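You operate a simulated robot arm through the tools that you are given. There is no shell and no other tool. Be economical: measure what you need, move in short steps, check, and stop when the job is done.

You are at the controls of a simulated two-armed robot. One attempt, no reset.

Task
Cap both sample tubes and put them on the raised shelf.
Fine: hold each tube steady while you screw its cap on; orange cap on 30, green cap on 60. Set down upright: sample tube.

Only the result counts: the job must be done as asked and must still hold three seconds after the hand-in. Knocking over, shifting, dropping, spilling or breaking anything else fails it. Lids that push on must go on centred and level and be pressed home; caps that screw on are set level and turned clockwise until they are tight.

Robot
Two 6-joint arms with two-finger parallel grippers on one trunk, on a base that drives. Base frame: it is fixed to the floor where the robot stands at the start and does not move with it; the origin is under the middle of the robot, x ahead of it, y to its left, z up; the surface under the hand at the start is at about z = 0.8. Lengths are in m, angles in degrees, forces in N, time in s.
The left shoulder is at the start at [0.06, 0.187, 1.172], the right one opposite. With the tool pointing down near the work surface each hand reaches from about 0.1 to 0.6 m from the robot's upright axis, wherever it stands, measured 20 degrees to its own side. Places, roughly: raised shelf of the plywood bench [0.8, 0.2, 1]. Payload 1.57 kg a hand.
Tool frame (each hand has its own): the origin (TCP) lies between the finger pads and is the grasp point; the fingertips stand 0.03 m ahead of it; z points along the fingers, y is the line along which they close. The gripper opens to 0.11 m. The fingers are 0.024 m wide and 0.012 m thick; the gripper's body (0.048 by 0.112 m) begins 0.078 m behind the TCP.
Orientation is that of the tool frame in the base frame, as a unit quaternion [w, x, y, z]. With the fingers straight down and closing along the base's y, the tool's x points along the base's -x, its y along +y and its z along -z.

Tools
- The arms move only by the tool move_arm. It takes "left_targets", "right_targets" or both (then of equal length, played together; a hand with none holds still); each is a list of rows, each a list of 7 numbers: the shift along the tool's x, y, z in units of 40 mm (1.0 is 40 mm), then the turn, a rotation vector about the tool's x, y, z in units of 6 degrees (1.0 is 6 degrees), then the finger opening in m, from 0 to 0.11. In form: [[dx, dy, dz, rx, ry, rz, jaw], ...]. A call has 1 to 10 rows; each row shifts and turns the commanded pose from where the row before left it, along the tool's axes as they then stand. A call with a number of a shift or a turn outside -1 to 1 is refused whole. A row lasts 0.2 s, in which the tool goes at most 0.05 m and 8.6 degrees; a call with a longer step from one row to the next is refused whole, and so is a gripper value outside its range. A pose out of reach is approached as far as the arm can. The call stops where the force on the tool passes 40 N (or 10 N more than at its start, if that is more) or the arm is blocked; 0.2 s more then pass. Each finger travels about 0.153 m/s and halts on what it meets, pressing with about 37 N; the grip force reading is that of the motor and also rises with nothing between the fingers. The clock runs only during rows and for 0.2 s after the last one: add rows that do not move to give the fingers time. It gives the time, the measured TCP pose, the force on the tool (base axes), the opening and the grip force at its end, in the units of the frame above (readings bear some noise), with the torque about the TCP (base axes, N m) and any sound that the robot's microphone picked up, and new pictures: "show" is both (left out), scene, wrist or none (wrist: the cameras of the hands that moved).
- Cameras (640 x 400 px; columns grow to the right, rows downward): "scene" is now at [0.0122, 0.0209, 1.7095]; the picture's right is [0.28, -0.96, 0.00], its down [-0.76, -0.22, -0.61] and it looks along [0.58, 0.17, -0.80] (base axes); focal length 269 px, centre (320, 200). "left" rides on the left gripper at [0.07, -0.016, -0.141] in its tool frame; the picture's right is [0.23, 0.97, 0.00], its down [-0.85, 0.20, -0.48] and it looks along [-0.47, 0.11, 0.88] (tool axes); focal length 222 px, centre (320, 200). "right" rides on the right gripper at [0.07, 0.016, -0.141] in its tool frame; the picture's right is [-0.23, 0.97, 0.00], its down [-0.86, -0.20, -0.48] and it looks along [-0.47, -0.11, 0.88] (tool axes); focal length 222 px, centre (320, 200). There is no depth. A picture from a camera that has moved, and an enlarged one, comes with that camera's place and axes in the base frame and with its lens.
- slide_trunk(by): slides the trunk up (or, below 0, down) by that many m; the arms and the scene camera ride with it, the base frame stays. It gives what a move gives, with no picture.
- steer(legs): drives the robot by 1 to 6 legs, each [ahead, left, turn to the left] in m, m and degrees, along the robot's own axes; the way and the turn of a leg run together, so that a leg with both is an arc; at most 1.5 m and 180 degrees a leg. The arms and the cameras ride along, it lands a little off, and it stops where it bumps. It gives what a move gives, and a new picture of the scene camera.
- aim_head(pan, tilt): turns the head with the scene camera to pan (to the left, within 86 degrees either way) and tilt (down, from -29 to 69), counted from straight ahead of the robot. It gives what a move gives, and a new picture of the scene camera.
- enlarge(camera, box): a new picture of the part [left, top, right, bottom] of that camera's present view, enlarged. No time passes.
- hand_in(): hands the job in; it is judged then, once.

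Work in short steps. Places have to be worked out from the pictures, the camera data and where the tool is seen: move nearer, look again, correct. Check each grasp and each placing, and mend what went wrong. You have 120 turns and 260 pictures in all, those below and enlarged ones among them. Open the grippers and draw the arms clear of the work before you hand the job in, unless the task says otherwise; then end with one line.

The tools are called after "Call:" by a JSON object that holds its "op" and its "data". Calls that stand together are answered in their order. move_arm: Moves the arms, as the interface text tells. Its arguments: {"type":"object","properties":{"left_targets":{"type":"array"},"right_targets":{"type":"array"},"show":{"type":"string","enum":["both","scene","wrist","none"]}},"required":[]} The other tools are called the same way: slide_trunk (by) slides the trunk up or down; steer (legs) drives the base; aim_head (pan, tilt) turns the head that bears the scene camera; enlarge (camera, box) takes an enlarged picture of a part of a camera's view; hand_in () hands the job in.

At the start:

```text
time_s: 0.0
left_ee_pos: [0.4342, 0.335, 1.259]
left_tool_rot: [0.0, 0.0, 1.0, 0.0]
left_force: [0.5, 0.3, -0.1]
left_wrist_torque: [-0.01, -0.02, 0.0]
left_opening: 0.11
left_gripper_force: 0.0
right_ee_pos: [0.4004, -0.0606, 1.3426]
right_tool_rot: [0.0, -0.001, 1.0, 0.0]
right_force: [-1.3, -0.6, -1.0]
right_wrist_torque: [0.0, -0.01, -0.04]
right_opening: 0.1098
right_gripper_force: 0.2
trunk travel left (down, up): [-0.8, 0.19]
robot x, y, heading: [-0.0009, -0.0004, 0.3]
head pan, tilt: [16.3, 52.7]
```

scene: 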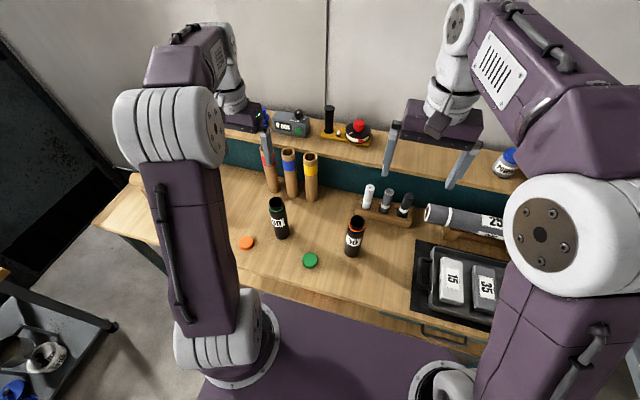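
right: 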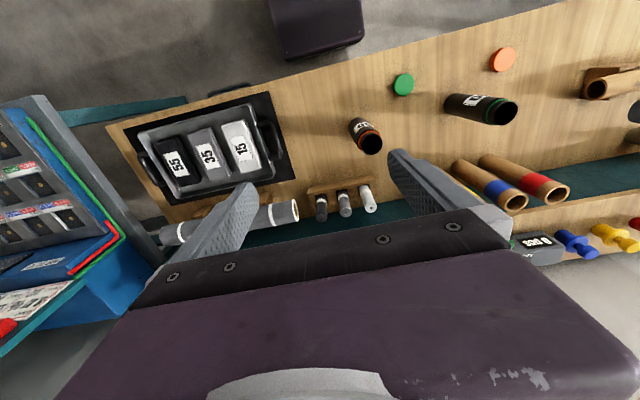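
left: 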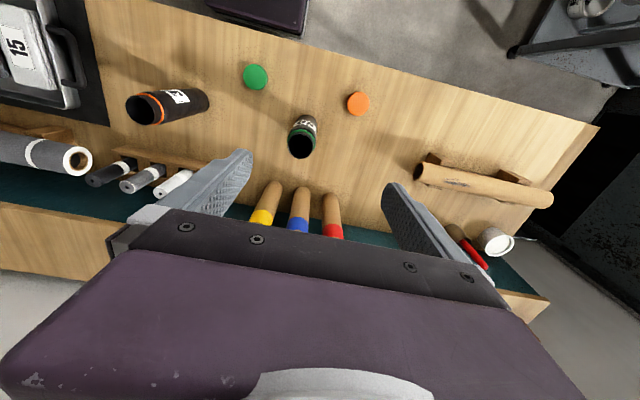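

The two tubes and caps stand in the middle of the bench; I enlarge the view to read labels and positions.

Call:
{"op": "enlarge", "data": {"camera": "scene", "box": [220, 170, 420, 295]}}

Call:
{"op": "enlarge", "data": {"camera": "left", "box": [100, 40, 420, 240]}}

Call:
{"op": "enlarge", "data": {"camera": "right", "box": [320, 30, 560, 180]}}

```text
3.20 times, centred on (320, 232) of scene
camera zoom: at [0.0122, 0.0209, 1.7095], right [0.28, -0.96, 0.0], down [-0.76, -0.22, -0.61], along [0.58, 0.17, -0.8], focal length 861 px, centre (320, 96)
```

zoom: 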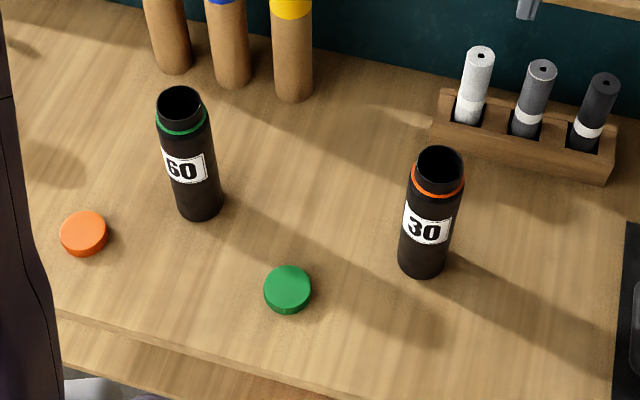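

```text
2.00 times, centred on (260, 140) of left
camera zoom: at [0.3655, 0.3183, 1.4011], right [-0.23, 0.97, 0.0], down [0.85, 0.2, 0.48], along [0.47, 0.11, -0.88], focal length 444 px, centre (440, 320)
```

zoom: 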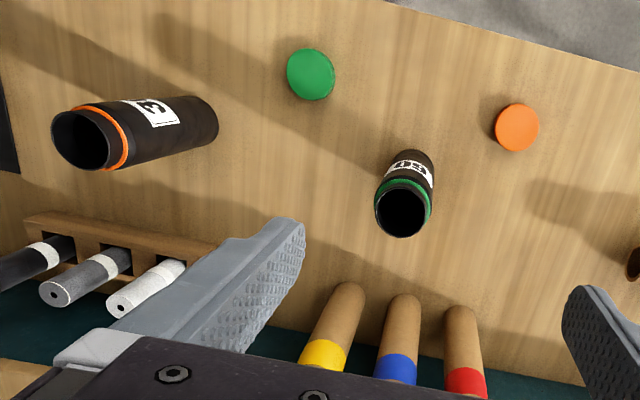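

```text
2.67 times, centred on (440, 105) of right
camera zoom: at [0.3319, -0.0431, 1.4824], right [0.23, 0.97, 0.0], down [0.86, -0.2, 0.48], along [0.47, -0.11, -0.88], focal length 592 px, centre (0, 453)
```

zoom: 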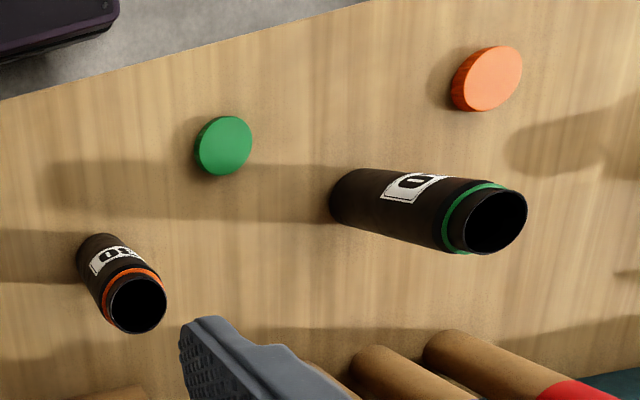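

Tube 60 is at about (0.475, 0.31), tube 30 at (0.478, 0.038), both about 0.21 tall; orange cap at (0.396, 0.421), green at (0.397, 0.173). I start turning the right hand to a forward-tilted pose for holding tube 30, and wind the left wrist back for the orange cap.

Call:
{"op": "move_arm", "data": {"left_targets": [[0, 0, 0.4, 0, 0, -1, 0.11], [0, 0, 0.4, 0, 0, -1, 0.11], [0, 0, 0.4, 0, 0, -1, 0.11], [0, 0, 0.4, 0, 0, -1, 0.11], [0, 0, 0.4, 0, 0, -1, 0.11], [0, 0, 0, 0, 0, -1, 0.11], [0, 0, 0, 0, 0, -1, 0.11], [0, 0, 0, 0, 0, -1, 0.11], [0, 0, 0, 0, 0, -1, 0.11], [0, 0, 0, 0, 0, -1, 0.11]], "right_targets": [[0, 0, 0, 0, 0, -0.94, 0.11], [0, 0, 0, 0, 0, -0.94, 0.11], [0, 0, 0, 0, 0, -0.94, 0.11], [0, 0, 0, 0, 0, -0.94, 0.11], [0, 0, 0, 0, 0, -0.94, 0.11], [0, 0, 0, 0, -1, 0, 0.11], [0, 0, 0, 0, -1, 0, 0.11], [0, 0, 0, 0, -1, 0, 0.11], [0, 0, 0, 0, -1, 0, 0.11], [0, 0, 0, 0, -1, 0, 0.11]], "show": "scene"}}

```text
time_s: 2.2
left_ee_pos: [0.4339, 0.334, 1.1787]
left_tool_rot: [0.0, -0.501, 0.865, 0.001]
left_force: [-0.6, 0.5, -1.0]
left_wrist_torque: [0.02, 0.01, -0.03]
left_opening: 0.11
left_gripper_force: 0.0
right_ee_pos: [0.3993, -0.0605, 1.3415]
right_tool_rot: [0.252, -0.234, 0.937, 0.063]
right_force: [-0.2, -0.4, 0.4]
right_wrist_torque: [-0.01, 0.02, 0.01]
right_opening: 0.1098
right_gripper_force: 0.2
trunk travel left (down, up): [-0.8, 0.19]
robot x, y, heading: [0.0015, -0.0003, -0.2]
head pan, tilt: [16.3, 52.7]
camera scene: at [0.0107, 0.0202, 1.7096], right [0.28, -0.96, 0.0], down [-0.76, -0.22, -0.61], along [0.58, 0.17, -0.8], focal length 269 px, centre (320, 200)
```

scene: 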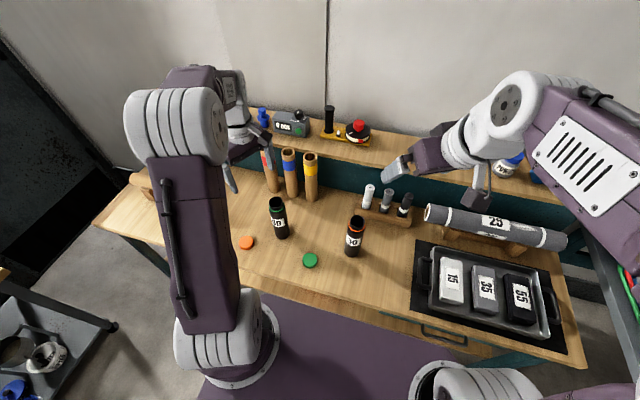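

Both respond as expected. I finish the rotations and start both hands towards their pre-grasp places.

Call:
{"op": "move_arm", "data": {"left_targets": [[0, 0, 0, 0, 0, -1, 0.11], [0, 0, 0, 0, 0, -1, 0.11], [0, 0, 0, 0, 0, -1, 0.11], [0, 0, 0, 0, 0, -1, 0.11], [0, 0, 0, 0, 0, -1, 0.11], [-0.434, 0.19, 0.8, 0, 0, 0, 0.11], [-0.434, 0.19, 0.8, 0, 0, 0, 0.11], [-0.434, 0.19, 0.8, 0, 0, 0, 0.11], [-0.434, 0.19, 0.8, 0, 0, 0, 0.11], [-0.434, 0.19, 0.8, 0, 0, 0, 0.11]], "right_targets": [[0, 0, 0, 0, -1, 0, 0.11], [0, 0, 0, 0, -1, 0, 0.11], [0, 0, 0, 0, -1, 0, 0.11], [0, 0, 0, 0, -1, 0, 0.11], [0, 0, 0, 0, -1, 0, 0.11], [0.843, 0.125, 0.472, 0, 0, 0, 0.11], [0.843, 0.125, 0.472, 0, 0, 0, 0.11], [0.843, 0.125, 0.472, 0, 0, 0, 0.11], [0.843, 0.125, 0.472, 0, 0, 0, 0.11], [0.843, 0.125, 0.472, 0, 0, 0, 0.11]]}}

```text
time_s: 4.4
left_ee_pos: [0.3956, 0.4213, 1.0201]
left_tool_rot: [-0.001, -0.707, 0.707, -0.001]
left_force: [0.0, -0.6, 0.5]
left_wrist_torque: [0.02, 0.04, 0.02]
left_opening: 0.1099
left_gripper_force: 0.2
right_ee_pos: [0.4516, -0.0214, 1.1878]
right_tool_rot: [0.479, -0.206, 0.843, 0.131]
right_force: [-0.2, 0.6, -0.2]
right_wrist_torque: [0.01, 0.03, -0.01]
right_opening: 0.1101
right_gripper_force: 0.2
right hand out of reach, approached as far as the arm can: row 3, 4, 5, 7, 8, 9, 10
trunk travel left (down, up): [-0.8, 0.19]
robot x, y, heading: [0.0012, -0.0041, -0.1]
head pan, tilt: [16.3, 52.7]
camera scene: at [0.0132, 0.0227, 1.7096], right [0.28, -0.96, 0.0], down [-0.76, -0.22, -0.6], along [0.58, 0.17, -0.8], focal length 269 px, centre (320, 200)
camera right: at [0.3057, -0.0811, 1.2], right [-0.36, 0.91, 0.22], down [0.12, -0.19, 0.97], along [0.93, 0.37, -0.05], focal length 222 px, centre (320, 200)
camera left: at [0.4122, 0.3524, 1.1617], right [-0.97, -0.23, 0.0], down [-0.2, 0.86, 0.48], along [-0.11, 0.47, -0.88], focal length 222 px, centre (320, 200)
```

scene: 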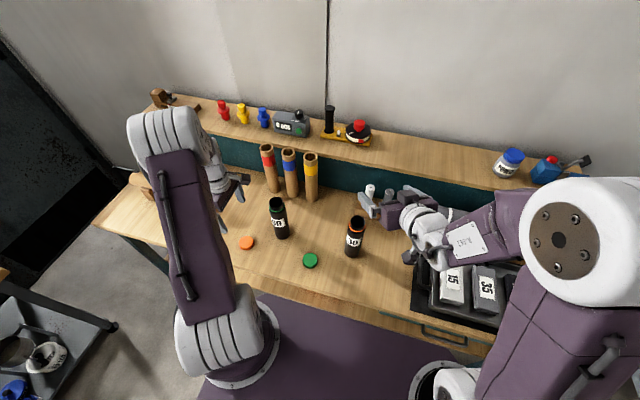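
right: 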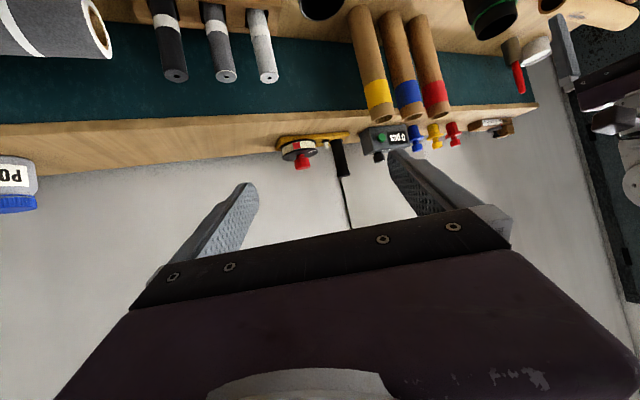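
left: 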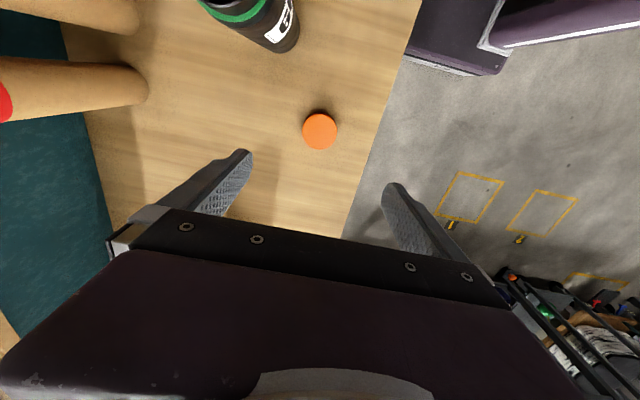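

The right hand was folded too close to its shoulder; I'll yaw it to come in from the right side instead. Meanwhile the left hand, which is centred over the orange cap, descends.

Call:
{"op": "move_arm", "data": {"left_targets": [[0, 0, 0.7, 0, 0, 0, 0.11], [0, 0, 0.7, 0, 0, 0, 0.11], [0, 0, 0.7, 0, 0, 0, 0.11], [0, 0, 0.7, 0, 0, 0, 0.11], [0, 0, 0.5, 0, 0, 0, 0.11], [0, 0, 0.4, 0, 0, 0, 0.11], [0, 0, 0.3, 0, 0, 0, 0.11], [0, 0, 0.2, 0, 0, 0, 0.11], [0, 0, 0.1, 0, 0, 0, 0.11], [0, 0, 0, 0, 0, 0, 0.11]], "right_targets": [[0, 0, 0, 0, -0.83, 0, 0.11], [0, 0, 0, 0, -0.83, 0, 0.11], [0, 0, 0, -0.9, 0, -0.33, 0.11], [0, 0, 0, -0.9, 0, -0.33, 0.11], [0, 0, 0, -0.9, 0, -0.33, 0.11], [0, 0, 0, -0.9, 0, -0.33, 0.11], [0, 0, 0, -0.9, 0, -0.33, 0.11], [0, 0, 0, -0.9, 0, -0.33, 0.11], [0, 0, 0, -0.9, 0, -0.33, 0.11], [0, 0, 0, -0.9, 0, -0.33, 0.11]]}}

```text
time_s: 6.6
left_ee_pos: [0.3975, 0.4219, 0.8474]
left_tool_rot: [0.0, -0.707, 0.708, 0.0]
left_force: [-1.1, 0.1, -0.4]
left_wrist_torque: [-0.03, 0.0, 0.02]
left_opening: 0.1101
left_gripper_force: 0.1
right_ee_pos: [0.4668, -0.0188, 1.2311]
right_tool_rot: [0.457, -0.494, 0.654, 0.345]
right_force: [1.1, 0.7, -0.3]
right_wrist_torque: [-0.02, -0.02, 0.01]
right_opening: 0.1097
right_gripper_force: 0.2
right hand out of reach, approached as far as the arm can: row 1, 2
trunk travel left (down, up): [-0.8, 0.19]
robot x, y, heading: [0.0019, 0.0006, 0.1]
head pan, tilt: [16.3, 52.7]
camera scene: at [0.0132, 0.0206, 1.7095], right [0.28, -0.96, 0.0], down [-0.76, -0.22, -0.6], along [0.58, 0.17, -0.8], focal length 269 px, centre (320, 200)
camera right: at [0.4096, -0.1642, 1.2128], right [-0.92, 0.34, 0.21], down [0.15, -0.2, 0.97], along [0.37, 0.92, 0.14], focal length 222 px, centre (320, 200)
camera left: at [0.4142, 0.3512, 0.9883], right [-0.97, -0.23, 0.0], down [-0.2, 0.85, 0.48], along [-0.11, 0.47, -0.88], focal length 222 px, centre (320, 200)
```

scene: 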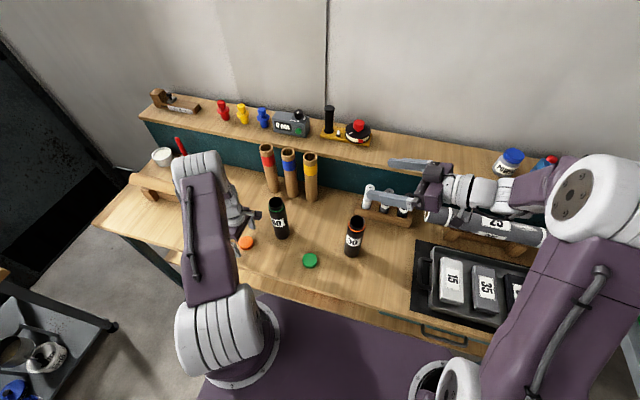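
right: 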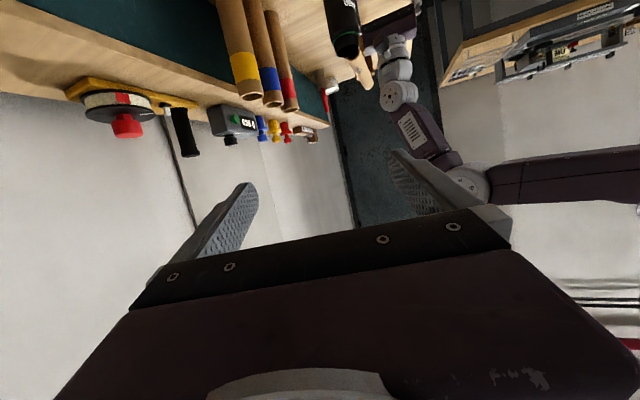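
left: 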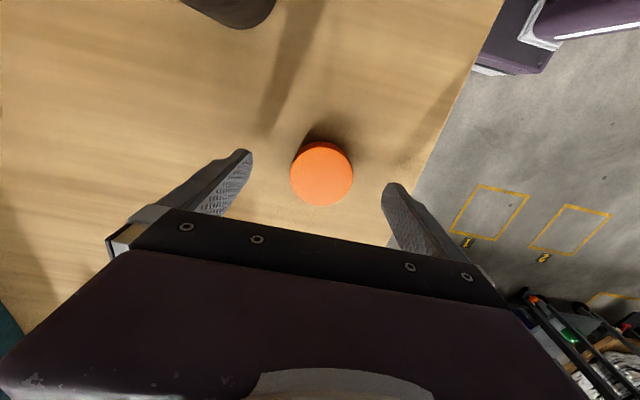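

Right hand now has the wanted orientation; I lower it beside tube 30. The left hand shifts 4 mm, goes down the last centimetre and closes on the orange cap.

Call:
{"op": "move_arm", "data": {"left_targets": [[0.1, 0, 0.15, 0, 0, 0, 0.11], [0, 0, 0.15, 0, 0, 0, 0.11], [0, 0, 0, 0, 0, 0, 0.08], [0, 0, 0, 0, 0, 0, 0.06], [0, 0, 0, 0, 0, 0, 0.04], [0, 0, 0, 0, 0, 0, 0.03], [0, 0, 0, 0, 0, 0, 0.03], [0, 0, 0, 0, 0, 0, 0.03], [0, 0, 0, 0, 0, 0, 0.03]], "right_targets": [[0.91, 0.016, 0.151, 0, 0, 0, 0.11], [0.91, 0.016, 0.151, 0, 0, 0, 0.11], [0.91, 0.016, 0.151, 0, 0, 0, 0.11], [0.91, 0.016, 0.151, 0, 0, 0, 0.11], [0.91, 0.016, 0.151, 0, 0, 0, 0.11], [0.91, 0.016, 0.151, 0, 0, 0, 0.11], [0.91, 0.016, 0.151, 0, 0, 0, 0.11], [0.91, 0.016, 0.151, 0, 0, 0, 0.11], [0, 0, 0, 0, 0, 0, 0.11]]}}

```text
time_s: 8.6
left_ee_pos: [0.3977, 0.4192, 0.8343]
left_tool_rot: [0.0, -0.707, 0.707, -0.001]
left_force: [0.5, 0.2, -0.5]
left_wrist_torque: [-0.02, -0.01, 0.0]
left_opening: 0.0517
left_gripper_force: 37.0
right_ee_pos: [0.4548, -0.0725, 0.9415]
right_tool_rot: [0.455, -0.495, 0.653, 0.348]
right_force: [0.8, 0.0, 0.1]
right_wrist_torque: [-0.04, 0.0, -0.03]
right_opening: 0.1098
right_gripper_force: 0.0
right hand out of reach, approached as far as the arm can: row 7, 8
trunk travel left (down, up): [-0.8, 0.19]
robot x, y, heading: [-0.0036, 0.0029, 0.1]
head pan, tilt: [16.3, 52.7]
camera scene: at [0.012, 0.021, 1.7096], right [0.28, -0.96, 0.0], down [-0.76, -0.22, -0.61], along [0.58, 0.17, -0.8], focal length 269 px, centre (320, 200)
camera right: at [0.3978, -0.2184, 0.9252], right [-0.92, 0.34, 0.22], down [0.15, -0.2, 0.97], along [0.37, 0.92, 0.14], focal length 222 px, centre (320, 200)
camera left: at [0.4135, 0.3476, 0.9775], right [-0.97, -0.23, 0.0], down [-0.2, 0.86, 0.48], along [-0.11, 0.47, -0.88], focal length 222 px, centre (320, 200)
```

scene: 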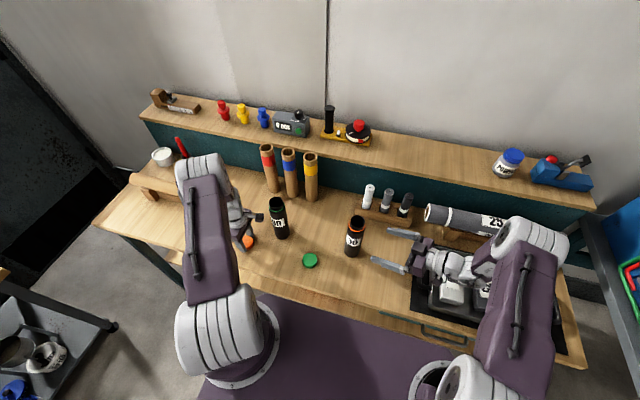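
right: 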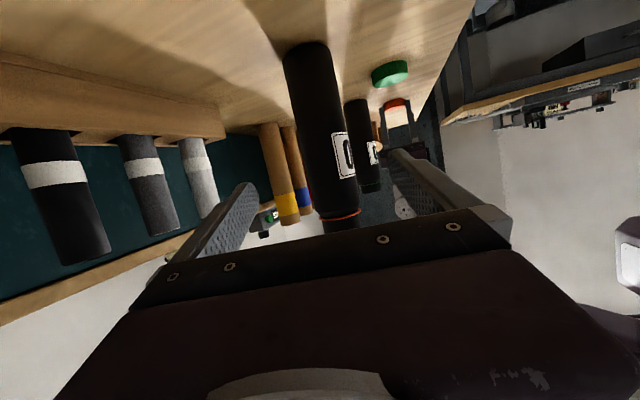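
left: 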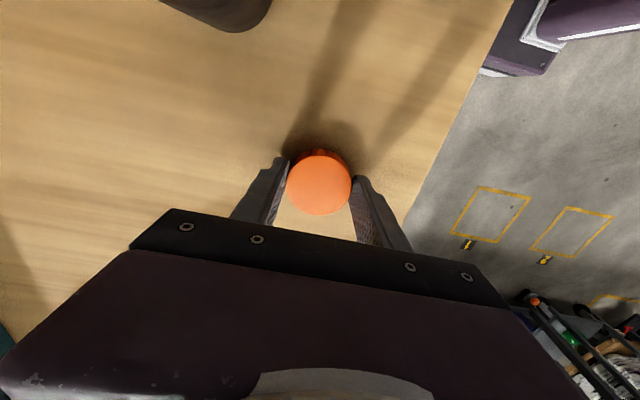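

The orange cap is gripped (0.052 wide). I lift it and bring the right hand most of the way around tube 30.

Call:
{"op": "move_arm", "data": {"left_targets": [[0, 0, -0.9, 0, 0, 0, 0.03], [0, 0, -0.9, 0, 0, 0, 0.03], [0, 0, -0.9, 0, 0, 0, 0.03], [0, 0, -0.9, 0, 0, 0, 0.03], [0, 0, -0.9, 0, 0, 0, 0.03], [0, 0, -0.9, 0, 0, 0, 0.03], [0, 0, -0.9, 0, 0, 0, 0.03], [0, 0, -0.9, 0, 0, 0, 0.03]], "right_targets": [[0, 0.03, 0.3, 0, 0, 0, 0.11], [0, 0.03, 0.3, 0, 0, 0, 0.11], [0, 0.03, 0.3, 0, 0, 0, 0.11], [0, 0.03, 0.3, 0, 0, 0, 0.11], [0, 0.03, 0.3, 0, 0, 0, 0.11], [0, 0.03, 0.3, 0, 0, 0, 0.11], [0, 0.03, 0.3, 0, 0, 0, 0.11], [0, 0, 0, 0, 0, 0, 0.11]]}}

```text
time_s: 10.4
left_ee_pos: [0.3963, 0.4153, 1.1213]
left_tool_rot: [0.0, -0.707, 0.707, 0.001]
left_force: [0.0, -0.2, 0.3]
left_wrist_torque: [0.0, 0.0, 0.0]
left_opening: 0.052
left_gripper_force: 36.9
right_ee_pos: [0.4731, 0.0046, 0.9133]
right_tool_rot: [0.457, -0.495, 0.652, 0.346]
right_force: [0.2, -0.9, 0.9]
right_wrist_torque: [-0.04, 0.02, 0.01]
right_opening: 0.1097
right_gripper_force: 0.0
right hand out of reach, approached as far as the arm can: row 4
trunk travel left (down, up): [-0.8, 0.19]
robot x, y, heading: [-0.0021, 0.0005, 0.4]
head pan, tilt: [16.3, 52.7]
camera scene: at [0.0113, 0.0198, 1.7095], right [0.28, -0.96, 0.0], down [-0.76, -0.22, -0.61], along [0.58, 0.17, -0.8], focal length 269 px, centre (320, 200)
camera right: at [0.4137, -0.1398, 0.8952], right [-0.92, 0.34, 0.21], down [0.15, -0.2, 0.97], along [0.37, 0.92, 0.14], focal length 222 px, centre (320, 200)
camera left: at [0.4128, 0.3452, 1.2643], right [-0.97, -0.23, 0.0], down [-0.2, 0.85, 0.48], along [-0.11, 0.47, -0.88], focal length 222 px, centre (320, 200)
```

scene: 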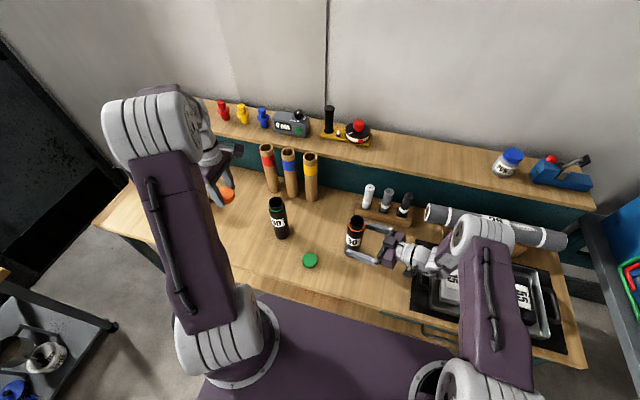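
right: 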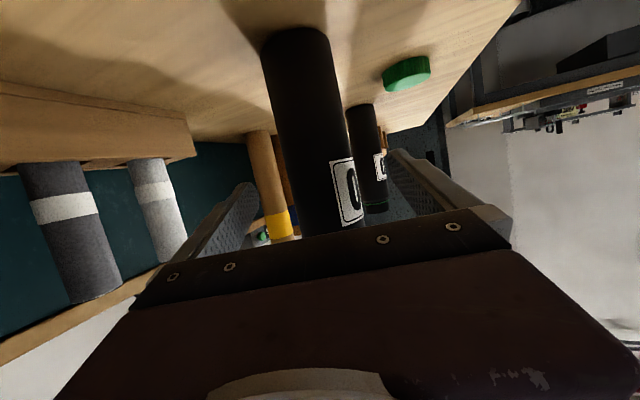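
left: 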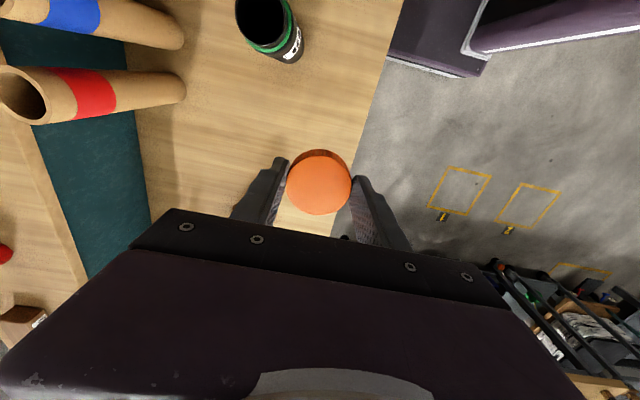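

Right fingers straddle tube 30. I advance the last 38 mm and close, while the left carries the orange cap over, well above everything.

Call:
{"op": "move_arm", "data": {"left_targets": [[0.9, -0.205, 0, 0, 0, 0, 0.03], [0.9, -0.205, 0, 0, 0, 0, 0.03], [0.9, -0.205, 0, 0, 0, 0, 0.03], [0.9, -0.205, 0, 0, 0, 0, 0.03], [0.9, -0.205, 0, 0, 0, 0, 0.03], [0.9, -0.205, 0, 0, 0, 0, 0.03], [0.9, -0.205, 0, 0, 0, 0, 0.03], [0.9, -0.205, 0, 0, 0, 0, 0.03], [0.9, -0.205, 0, 0, 0, 0, 0.03], [0.9, -0.205, 0, 0, 0, 0, 0.03]], "right_targets": [[0, 0.05, 0.32, 0, 0, 0, 0.11], [0, 0.05, 0.32, 0, 0, 0, 0.11], [0, 0.05, 0.32, 0, 0, 0, 0.11], [0, 0, 0, 0, 0, 0, 0.09], [0, 0, 0, 0, 0, 0, 0.08], [0, 0, 0, 0, 0, 0, 0.07], [0, 0, 0, 0, 0, 0, 0.06], [0, 0, 0, 0, 0, 0, 0.05], [0, 0, 0, 0, 0, 0, 0.04], [0, 0, 0, 0, 0, 0, 0.03]]}}

```text
time_s: 12.6
left_ee_pos: [0.4778, 0.0546, 1.1223]
left_tool_rot: [0.0, 0.707, -0.707, -0.001]
left_force: [0.8, 0.2, 0.0]
left_wrist_torque: [0.0, 0.01, 0.02]
left_opening: 0.0517
left_gripper_force: 37.1
right_ee_pos: [0.4757, 0.0421, 0.9007]
right_tool_rot: [0.458, -0.494, 0.654, 0.345]
right_force: [0.4, -0.9, 0.7]
right_wrist_torque: [-0.04, 0.02, 0.01]
right_opening: 0.0553
right_gripper_force: 37.3
trunk travel left (down, up): [-0.8, 0.19]
robot x, y, heading: [-0.0013, -0.0016, 0.0]
head pan, tilt: [16.3, 52.7]
camera scene: at [0.0128, 0.0191, 1.7096], right [0.28, -0.96, 0.0], down [-0.76, -0.22, -0.61], along [0.58, 0.17, -0.8], focal length 269 px, centre (320, 200)
camera right: at [0.4181, -0.1036, 0.8817], right [-0.92, 0.34, 0.21], down [0.15, -0.21, 0.97], along [0.37, 0.92, 0.14], focal length 222 px, centre (320, 200)
camera left: at [0.4939, -0.0163, 1.2642], right [-0.97, -0.23, 0.0], down [-0.2, 0.85, 0.48], along [-0.11, 0.47, -0.88], focal length 222 px, centre (320, 200)
```

scene: 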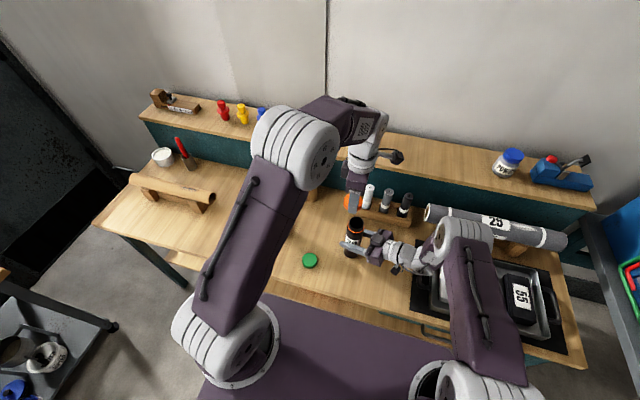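
right: 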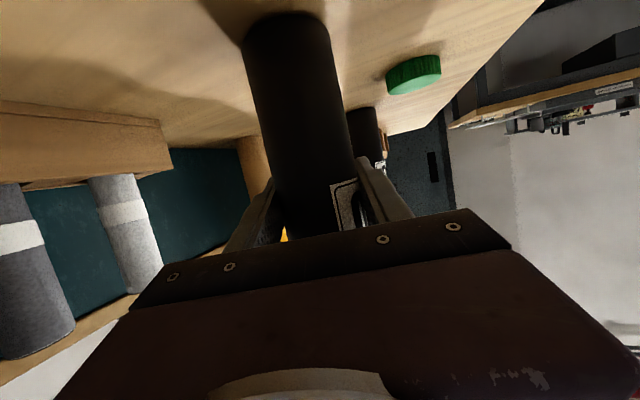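
left: 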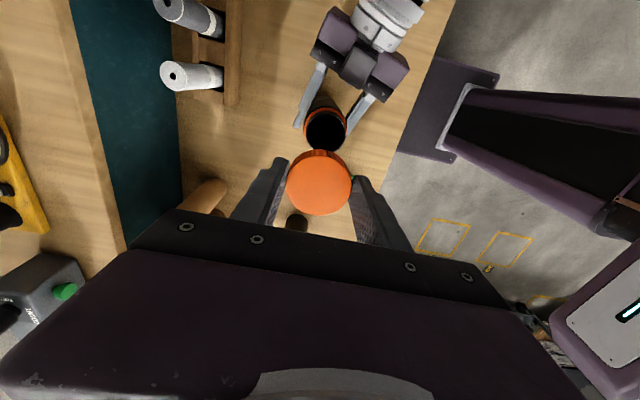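

Tube 30 is gripped (0.055). I enlarge views to line the cap up with the neck.

Call:
{"op": "enlarge", "data": {"camera": "left", "box": [240, 80, 400, 230]}}

Call:
{"op": "enlarge", "data": {"camera": "scene", "box": [310, 170, 410, 270]}}

```text
2.67 times, centred on (320, 155) of left
camera zoom: at [0.4939, -0.0163, 1.2642], right [-0.97, -0.23, 0.0], down [-0.2, 0.85, 0.48], along [-0.11, 0.47, -0.88], focal length 592 px, centre (320, 320)
```

zoom: 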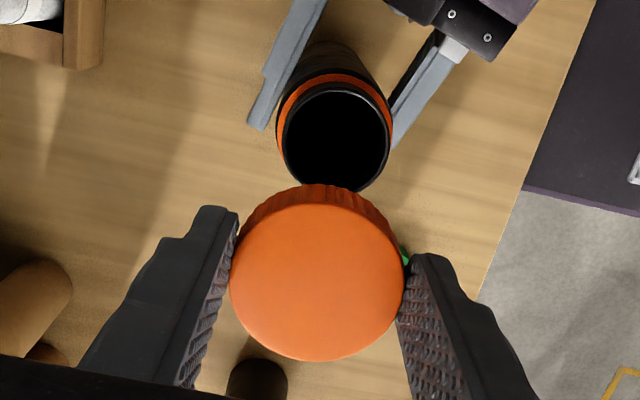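

```text
4.00 times, centred on (360, 220) of scene
camera zoom: at [0.0128, 0.0191, 1.7096], right [0.28, -0.96, 0.0], down [-0.76, -0.22, -0.61], along [0.58, 0.17, -0.8], focal length 1077 px, centre (160, 120)
```

zoom: 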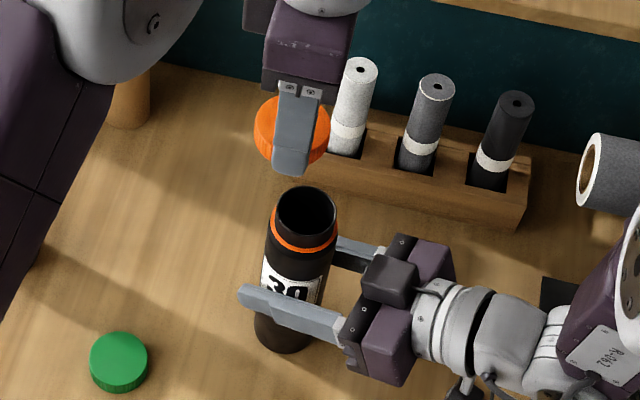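

The rim appears at about (0.4746, 0.0345) in the left hand's camera, the cap centred at the TCP. I shift by (−3.5, −20) mm and lower to about 15 mm above contact.

Call:
{"op": "move_arm", "data": {"left_targets": [[0.5, 0.0875, 0, 0, 0, 0, 0.03], [0, 0, 0.5, 0, 0, 0, 0.03], [0, 0, 0.5, 0, 0, 0, 0.03], [0, 0, 0.4, 0, 0, 0, 0.03], [0, 0, 0, 0, 0, 0, 0.03]], "show": "none"}}

Call:
{"op": "enlarge", "data": {"camera": "left", "box": [240, 80, 400, 230]}}

Call:
{"op": "enlarge", "data": {"camera": "scene", "box": [310, 170, 410, 270]}}

Call:
{"op": "enlarge", "data": {"camera": "right", "box": [220, 60, 420, 260]}}

```text
time_s: 13.8
left_ee_pos: [0.474, 0.0381, 1.0667]
left_tool_rot: [-0.001, -0.707, 0.707, 0.0]
left_force: [0.5, 0.5, 0.3]
left_wrist_torque: [0.02, -0.02, 0.0]
left_opening: 0.0519
left_gripper_force: 37.4
right_ee_pos: [0.4764, 0.0425, 0.8982]
right_tool_rot: [0.457, -0.494, 0.654, 0.345]
right_force: [0.1, -0.4, -0.1]
right_wrist_torque: [0.03, -0.02, 0.01]
right_opening: 0.0552
right_gripper_force: 36.7
trunk travel left (down, up): [-0.8, 0.19]
robot x, y, heading: [-0.0005, 0.0016, 0.2]
head pan, tilt: [16.3, 52.7]
```

```text
2.67 times, centred on (320, 155) of left
camera zoom: at [0.4909, -0.0321, 1.2093], right [-0.97, -0.23, 0.0], down [-0.2, 0.85, 0.48], along [-0.11, 0.47, -0.88], focal length 592 px, centre (320, 320)
```

zoom: 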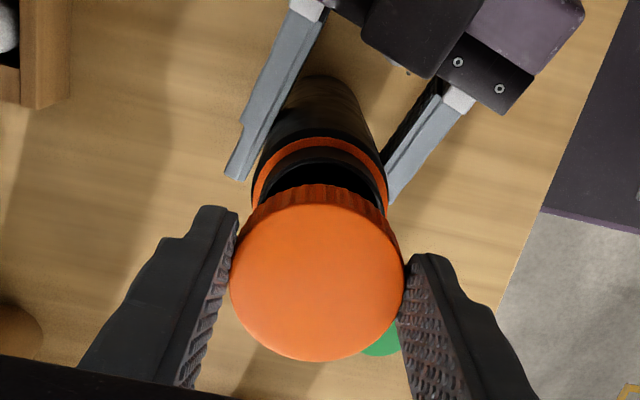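

```text
4.00 times, centred on (360, 220) of scene
camera zoom: at [0.0124, 0.0208, 1.7095], right [0.28, -0.96, 0.0], down [-0.76, -0.22, -0.61], along [0.58, 0.17, -0.8], focal length 1077 px, centre (160, 120)
```

zoom: 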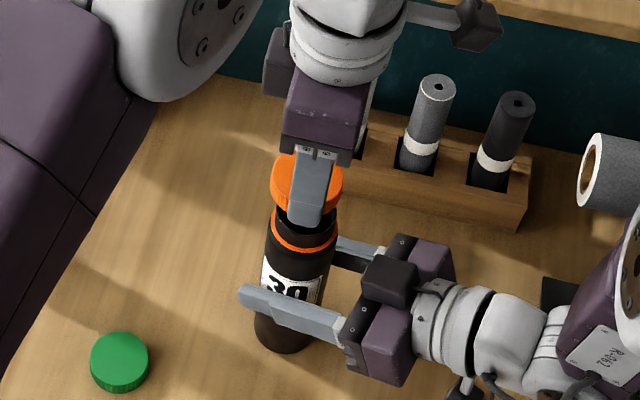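

```text
2.00 times, centred on (320, 160) of right
camera zoom: at [0.4179, -0.1029, 0.8818], right [-0.92, 0.34, 0.21], down [0.15, -0.2, 0.97], along [0.37, 0.92, 0.14], focal length 444 px, centre (320, 280)
```

zoom: 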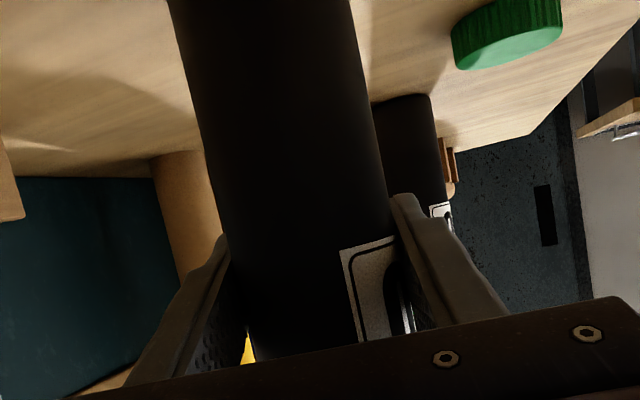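

Cap needs a few more mm toward −y; I zoom further to measure.

Call:
{"op": "enlarge", "data": {"camera": "left", "box": [290, 105, 350, 143]}}

Call:
{"op": "enlarge", "data": {"camera": "scene", "box": [335, 200, 375, 240]}}

```text
10.53 times, centred on (320, 124) of left
camera zoom: at [0.4909, -0.0321, 1.2093], right [-0.97, -0.23, 0.0], down [-0.2, 0.85, 0.48], along [-0.11, 0.47, -0.88], focal length 2338 px, centre (320, 1000)
```

zoom: 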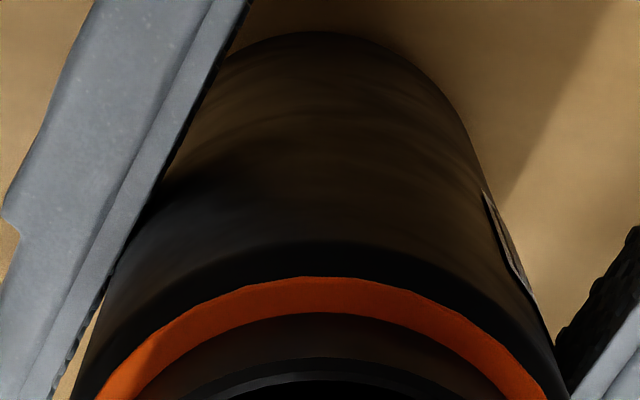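

```text
10.00 times, centred on (355, 220) of scene
camera zoom: at [0.0124, 0.0208, 1.7095], right [0.28, -0.96, 0.0], down [-0.76, -0.22, -0.61], along [0.58, 0.17, -0.8], focal length 2691 px, centre (-30, 0)
```

zoom: 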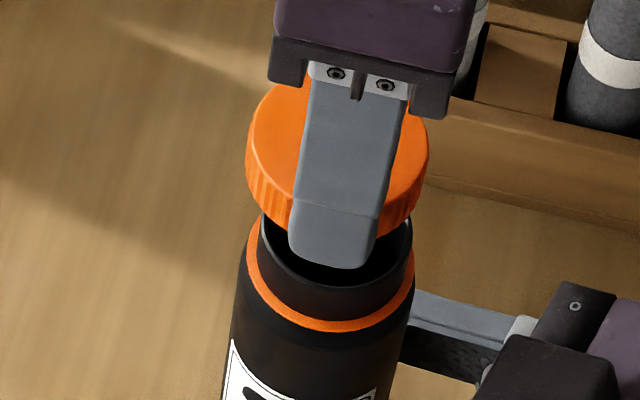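

Offset is about 2 mm in each of −x and −y. I correct it and descend in small steps until contact is felt.

Call:
{"op": "move_arm", "data": {"left_targets": [[0.05, 0.043, 0, 0, 0, 0, 0.03], [0, 0, 0.2, 0, 0, 0, 0.03], [0, 0, 0.2, 0, 0, 0, 0.03], [0, 0, 0.05, 0, 0, 0, 0.03], [0, 0, 0.05, 0, 0, 0, 0.03], [0, 0, 0, 0, 0, 0, 0.03]], "show": "none"}}

Call:
{"op": "enlarge", "data": {"camera": "left", "box": [270, 105, 370, 225]}}

Call:
{"op": "enlarge", "data": {"camera": "scene", "box": [335, 200, 375, 240]}}

```text
time_s: 15.2
left_ee_pos: [0.4733, 0.0359, 1.0464]
left_tool_rot: [0.0, -0.707, 0.707, 0.001]
left_force: [-0.7, -1.0, 0.0]
left_wrist_torque: [-0.02, 0.02, -0.01]
left_opening: 0.052
left_gripper_force: 36.9
right_ee_pos: [0.4771, 0.0419, 0.8992]
right_tool_rot: [0.457, -0.495, 0.653, 0.345]
right_force: [0.0, -0.2, 0.5]
right_wrist_torque: [-0.02, -0.03, 0.01]
right_opening: 0.055
right_gripper_force: 37.4
trunk travel left (down, up): [-0.8, 0.19]
robot x, y, heading: [-0.0002, -0.0014, -0.0]
head pan, tilt: [16.3, 52.7]
```

```text
3.33 times, centred on (320, 165) of left
camera zoom: at [0.49, -0.0341, 1.1889], right [-0.97, -0.23, 0.0], down [-0.2, 0.85, 0.48], along [-0.11, 0.47, -0.88], focal length 740 px, centre (320, 317)
```

zoom: 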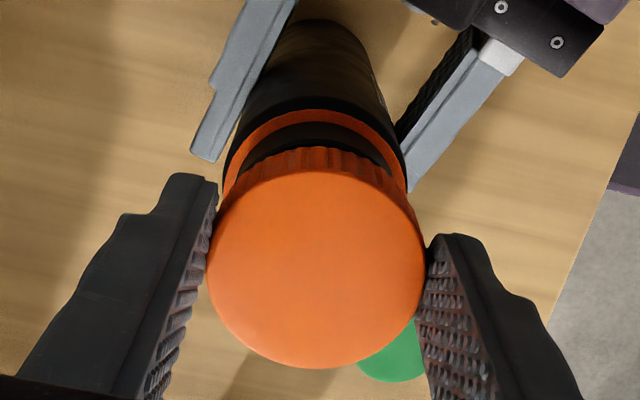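

```text
10.00 times, centred on (355, 220) of scene
camera zoom: at [0.0125, 0.0207, 1.7095], right [0.28, -0.96, 0.0], down [-0.76, -0.22, -0.61], along [0.58, 0.17, -0.8], focal length 2691 px, centre (-30, 0)
```

zoom: 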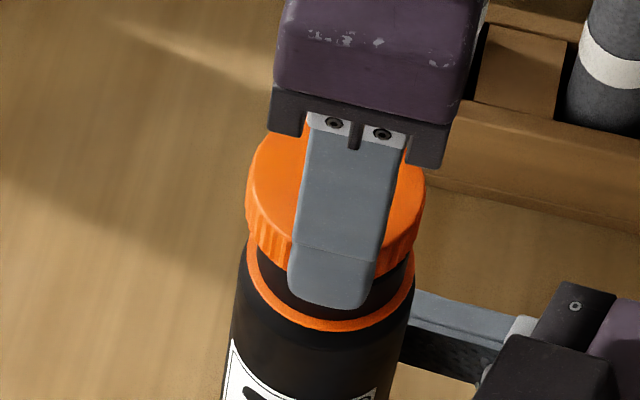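

Looks aligned to about 1 mm; a 1 mm x correction, then I lower until contact.

Call:
{"op": "move_arm", "data": {"left_targets": [[0, -0.022, 0.05, 0, 0, 0, 0.03], [0, 0, 0.05, 0, 0, 0, 0.03], [0, 0, 0.05, 0, 0, 0, 0.03], [0, 0, 0.05, 0, 0, 0, 0.03], [0, 0, 0.05, 0, 0, 0, 0.03], [0, 0, 0, 0, 0, 0, 0.03]], "show": "none"}}

Call:
{"op": "enlarge", "data": {"camera": "scene", "box": [335, 200, 375, 240]}}

```text
time_s: 16.6
left_ee_pos: [0.4748, 0.0355, 1.0372]
left_tool_rot: [0.001, -0.707, 0.707, -0.001]
left_force: [-3.1, -1.3, 14.1]
left_wrist_torque: [-0.29, 0.14, -0.04]
left_opening: 0.0519
left_gripper_force: 37.3
right_ee_pos: [0.4753, 0.0426, 0.8989]
right_tool_rot: [0.457, -0.494, 0.654, 0.345]
right_force: [5.7, 2.3, -7.3]
right_wrist_torque: [0.28, 0.23, 0.04]
right_opening: 0.0554
right_gripper_force: 37.1
trunk travel left (down, up): [-0.8, 0.19]
robot x, y, heading: [0.0037, -0.0039, -0.4]
head pan, tilt: [16.3, 52.7]
```

```text
10.00 times, centred on (355, 220) of scene
camera zoom: at [0.0122, 0.0207, 1.7096], right [0.28, -0.96, 0.0], down [-0.76, -0.22, -0.61], along [0.58, 0.17, -0.8], focal length 2691 px, centre (-30, 0)
```

zoom: 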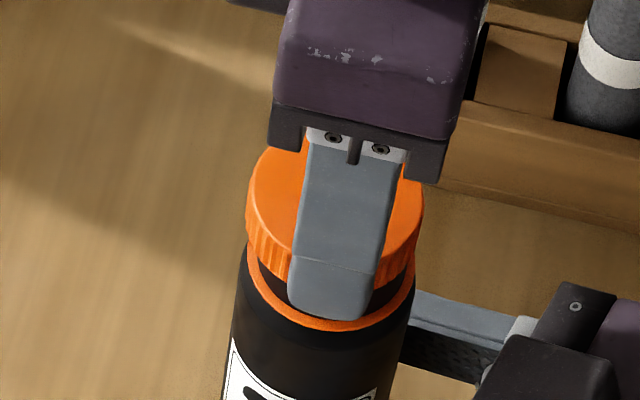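

Contact at TCP z≈1.037 (14 N). I turn clockwise with a slight downward creep and watch force and torque.

Call:
{"op": "move_arm", "data": {"left_targets": [[0, 0, 0, 0, 0, 1, 0.03], [0, 0, 0.01, 0, 0, 1, 0.03], [0, 0, 0.01, 0, 0, 1, 0.03], [0, 0, 0.01, 0, 0, 1, 0.03], [0, 0, 0.01, 0, 0, 1, 0.03], [0, 0, 0.01, 0, 0, 1, 0.03], [0, 0, 0.01, 0, 0, 1, 0.03], [0, 0, 0.01, 0, 0, 1, 0.03]], "show": "none"}}

Call:
{"op": "enlarge", "data": {"camera": "scene", "box": [335, 200, 375, 240]}}

```text
time_s: 18.4
left_ee_pos: [0.4741, 0.0357, 1.0376]
left_tool_rot: [0.002, -0.358, 0.934, -0.001]
left_force: [9.7, -10.5, 28.5]
left_wrist_torque: [-0.43, 0.11, 0.19]
left_opening: 0.0521
left_gripper_force: 36.9
right_ee_pos: [0.473, 0.0422, 0.9004]
right_tool_rot: [0.457, -0.495, 0.653, 0.345]
right_force: [-11.7, 9.5, -8.8]
right_wrist_torque: [-0.49, -0.87, -0.21]
right_opening: 0.0551
right_gripper_force: 36.9
trunk travel left (down, up): [-0.8, 0.19]
robot x, y, heading: [0.0014, -0.0007, -0.1]
head pan, tilt: [16.3, 52.7]
```

```text
10.00 times, centred on (355, 220) of scene
camera zoom: at [0.0091, 0.0204, 1.7096], right [0.28, -0.96, 0.0], down [-0.76, -0.22, -0.61], along [0.58, 0.17, -0.79], focal length 2691 px, centre (-30, 0)
```

zoom: 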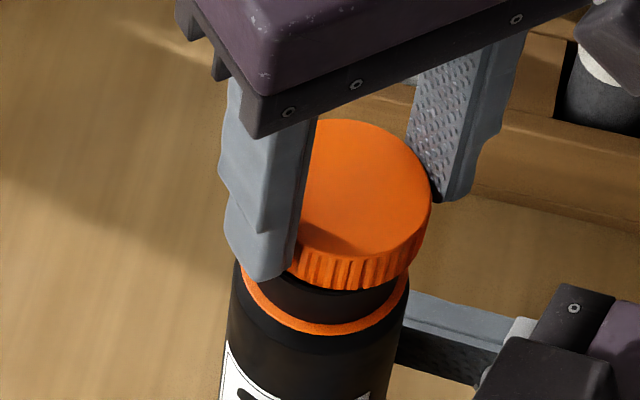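

The cap didn't thread: z is unchanged and side forces rose, and the cap looks shifted. I look with the left camera before going on.

Call:
{"op": "enlarge", "data": {"camera": "left", "box": [260, 105, 380, 225]}}

Call:
{"op": "enlarge", "data": {"camera": "right", "box": [220, 60, 420, 260]}}

```text
3.33 times, centred on (320, 165) of left
camera zoom: at [0.4327, -0.0231, 1.1779], right [-0.82, 0.57, 0.0], down [0.5, 0.72, 0.48], along [0.28, 0.39, -0.88], focal length 740 px, centre (320, 317)
```

zoom: 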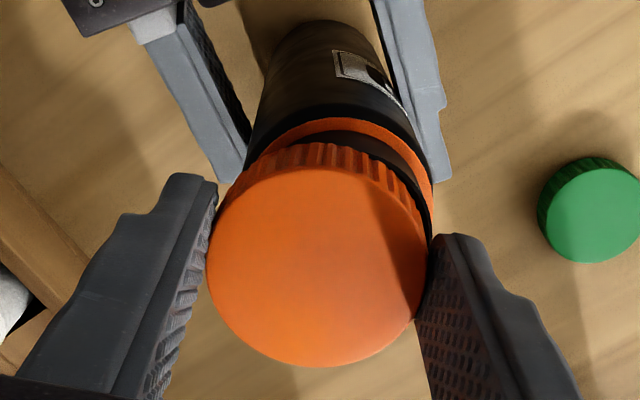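

```text
2.00 times, centred on (320, 160) of right
camera zoom: at [0.4158, -0.1029, 0.8825], right [-0.92, 0.34, 0.21], down [0.15, -0.2, 0.97], along [0.37, 0.92, 0.14], focal length 444 px, centre (320, 280)
```

zoom: 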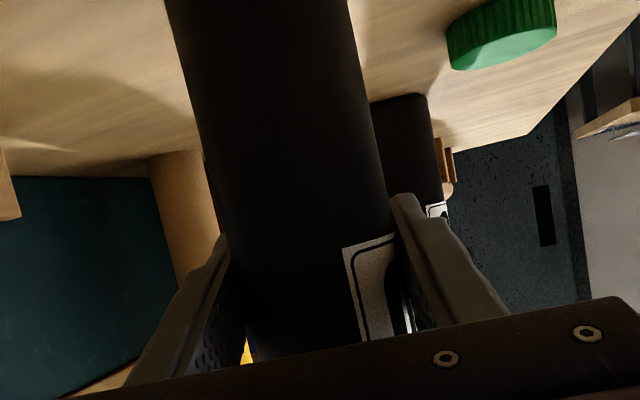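

Cap sits a few mm off the tube axis. I lift 16 mm to release the forces and re-measure alignment from this angle.

Call:
{"op": "move_arm", "data": {"left_targets": [[0, 0, -0.2, 0, 0, 0, 0.03], [0, 0, -0.2, 0, 0, 0, 0.03], [0, 0, 0, 0, 0, 0, 0.03]], "show": "none"}}

Call:
{"op": "enlarge", "data": {"camera": "left", "box": [260, 85, 380, 225]}}

Call:
{"op": "enlarge", "data": {"camera": "scene", "box": [325, 190, 385, 250]}}

```text
time_s: 19.2
left_ee_pos: [0.4747, 0.0364, 1.0491]
left_tool_rot: [-0.001, -0.358, 0.934, 0.001]
left_force: [0.0, 0.3, 0.0]
left_wrist_torque: [0.01, 0.02, 0.01]
left_opening: 0.0518
left_gripper_force: 37.2
right_ee_pos: [0.476, 0.0417, 0.8996]
right_tool_rot: [0.458, -0.494, 0.654, 0.345]
right_force: [-0.6, -0.3, 3.3]
right_wrist_torque: [-0.03, 0.19, 0.03]
right_opening: 0.0553
right_gripper_force: 37.1
trunk travel left (down, up): [-0.8, 0.19]
robot x, y, heading: [-0.0013, -0.0038, -0.2]
head pan, tilt: [16.3, 52.7]
```

```text
2.86 times, centred on (320, 155) of left
camera zoom: at [0.4343, -0.0233, 1.1917], right [-0.82, 0.57, 0.0], down [0.5, 0.72, 0.48], along [0.27, 0.39, -0.88], focal length 635 px, centre (320, 329)
```

zoom: 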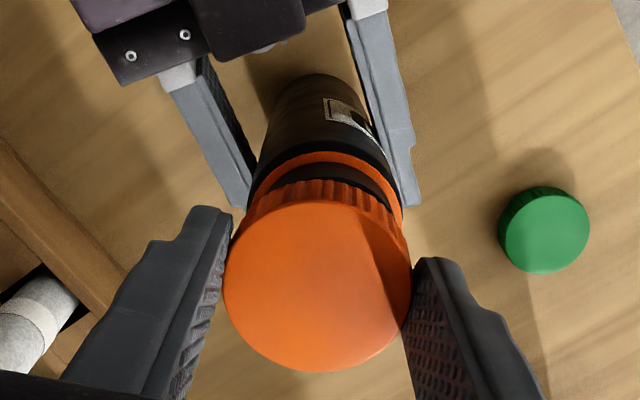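

```text
6.67 times, centred on (355, 220) of scene
camera zoom: at [0.0122, 0.0204, 1.7096], right [0.28, -0.96, 0.0], down [-0.76, -0.22, -0.61], along [0.58, 0.17, -0.8], focal length 1794 px, centre (87, 67)
```

zoom: 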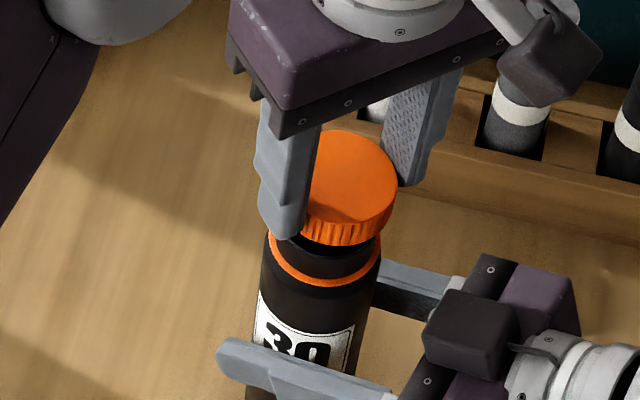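

Estimated tube-minus-cap offset is about (−2.5, +0.7) mm. I apply that and recheck.

Call:
{"op": "move_arm", "data": {"left_targets": [[0.035, 0.055, 0, 0, 0, 0, 0.03], [0, 0, 0, 0, 0, 0, 0.03]], "show": "none"}}

Call:
{"op": "enlarge", "data": {"camera": "left", "box": [280, 100, 360, 200]}}

Call:
{"op": "enlarge", "data": {"camera": "scene", "box": [335, 200, 375, 240]}}

```text
time_s: 19.8
left_ee_pos: [0.4721, 0.0359, 1.05]
left_tool_rot: [-0.001, -0.359, 0.933, 0.001]
left_force: [0.1, 0.2, -0.5]
left_wrist_torque: [-0.04, 0.01, 0.0]
left_opening: 0.0522
left_gripper_force: 36.9
right_ee_pos: [0.4761, 0.0416, 0.8993]
right_tool_rot: [0.458, -0.495, 0.653, 0.345]
right_force: [2.0, -0.5, 3.7]
right_wrist_torque: [0.01, -0.06, 0.01]
right_opening: 0.0552
right_gripper_force: 36.5
trunk travel left (down, up): [-0.8, 0.19]
robot x, y, heading: [-0.0001, -0.0019, -0.0]
head pan, tilt: [16.3, 52.7]
```

```text
4.00 times, centred on (320, 150) of left
camera zoom: at [0.4316, -0.0228, 1.192], right [-0.82, 0.57, 0.0], down [0.5, 0.72, 0.48], along [0.27, 0.39, -0.88], focal length 888 px, centre (320, 400)
```

zoom: 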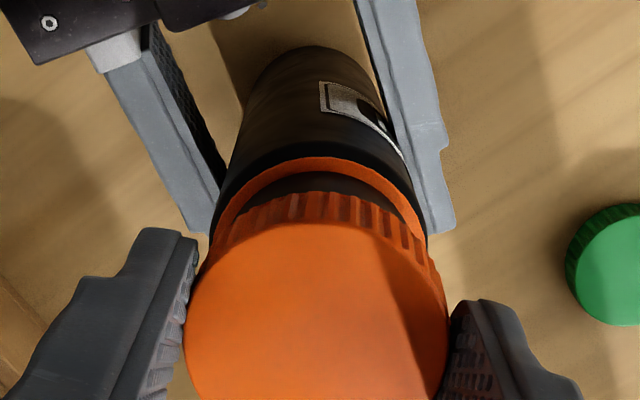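

```text
10.00 times, centred on (355, 220) of scene
camera zoom: at [0.0122, 0.0203, 1.7096], right [0.28, -0.96, 0.0], down [-0.76, -0.22, -0.61], along [0.58, 0.17, -0.8], focal length 2691 px, centre (-30, 0)
```

zoom: 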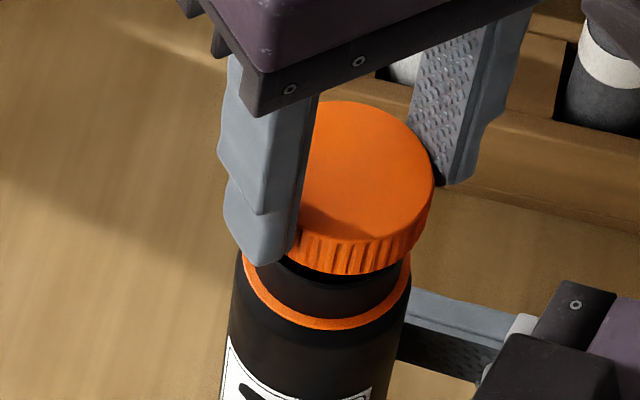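

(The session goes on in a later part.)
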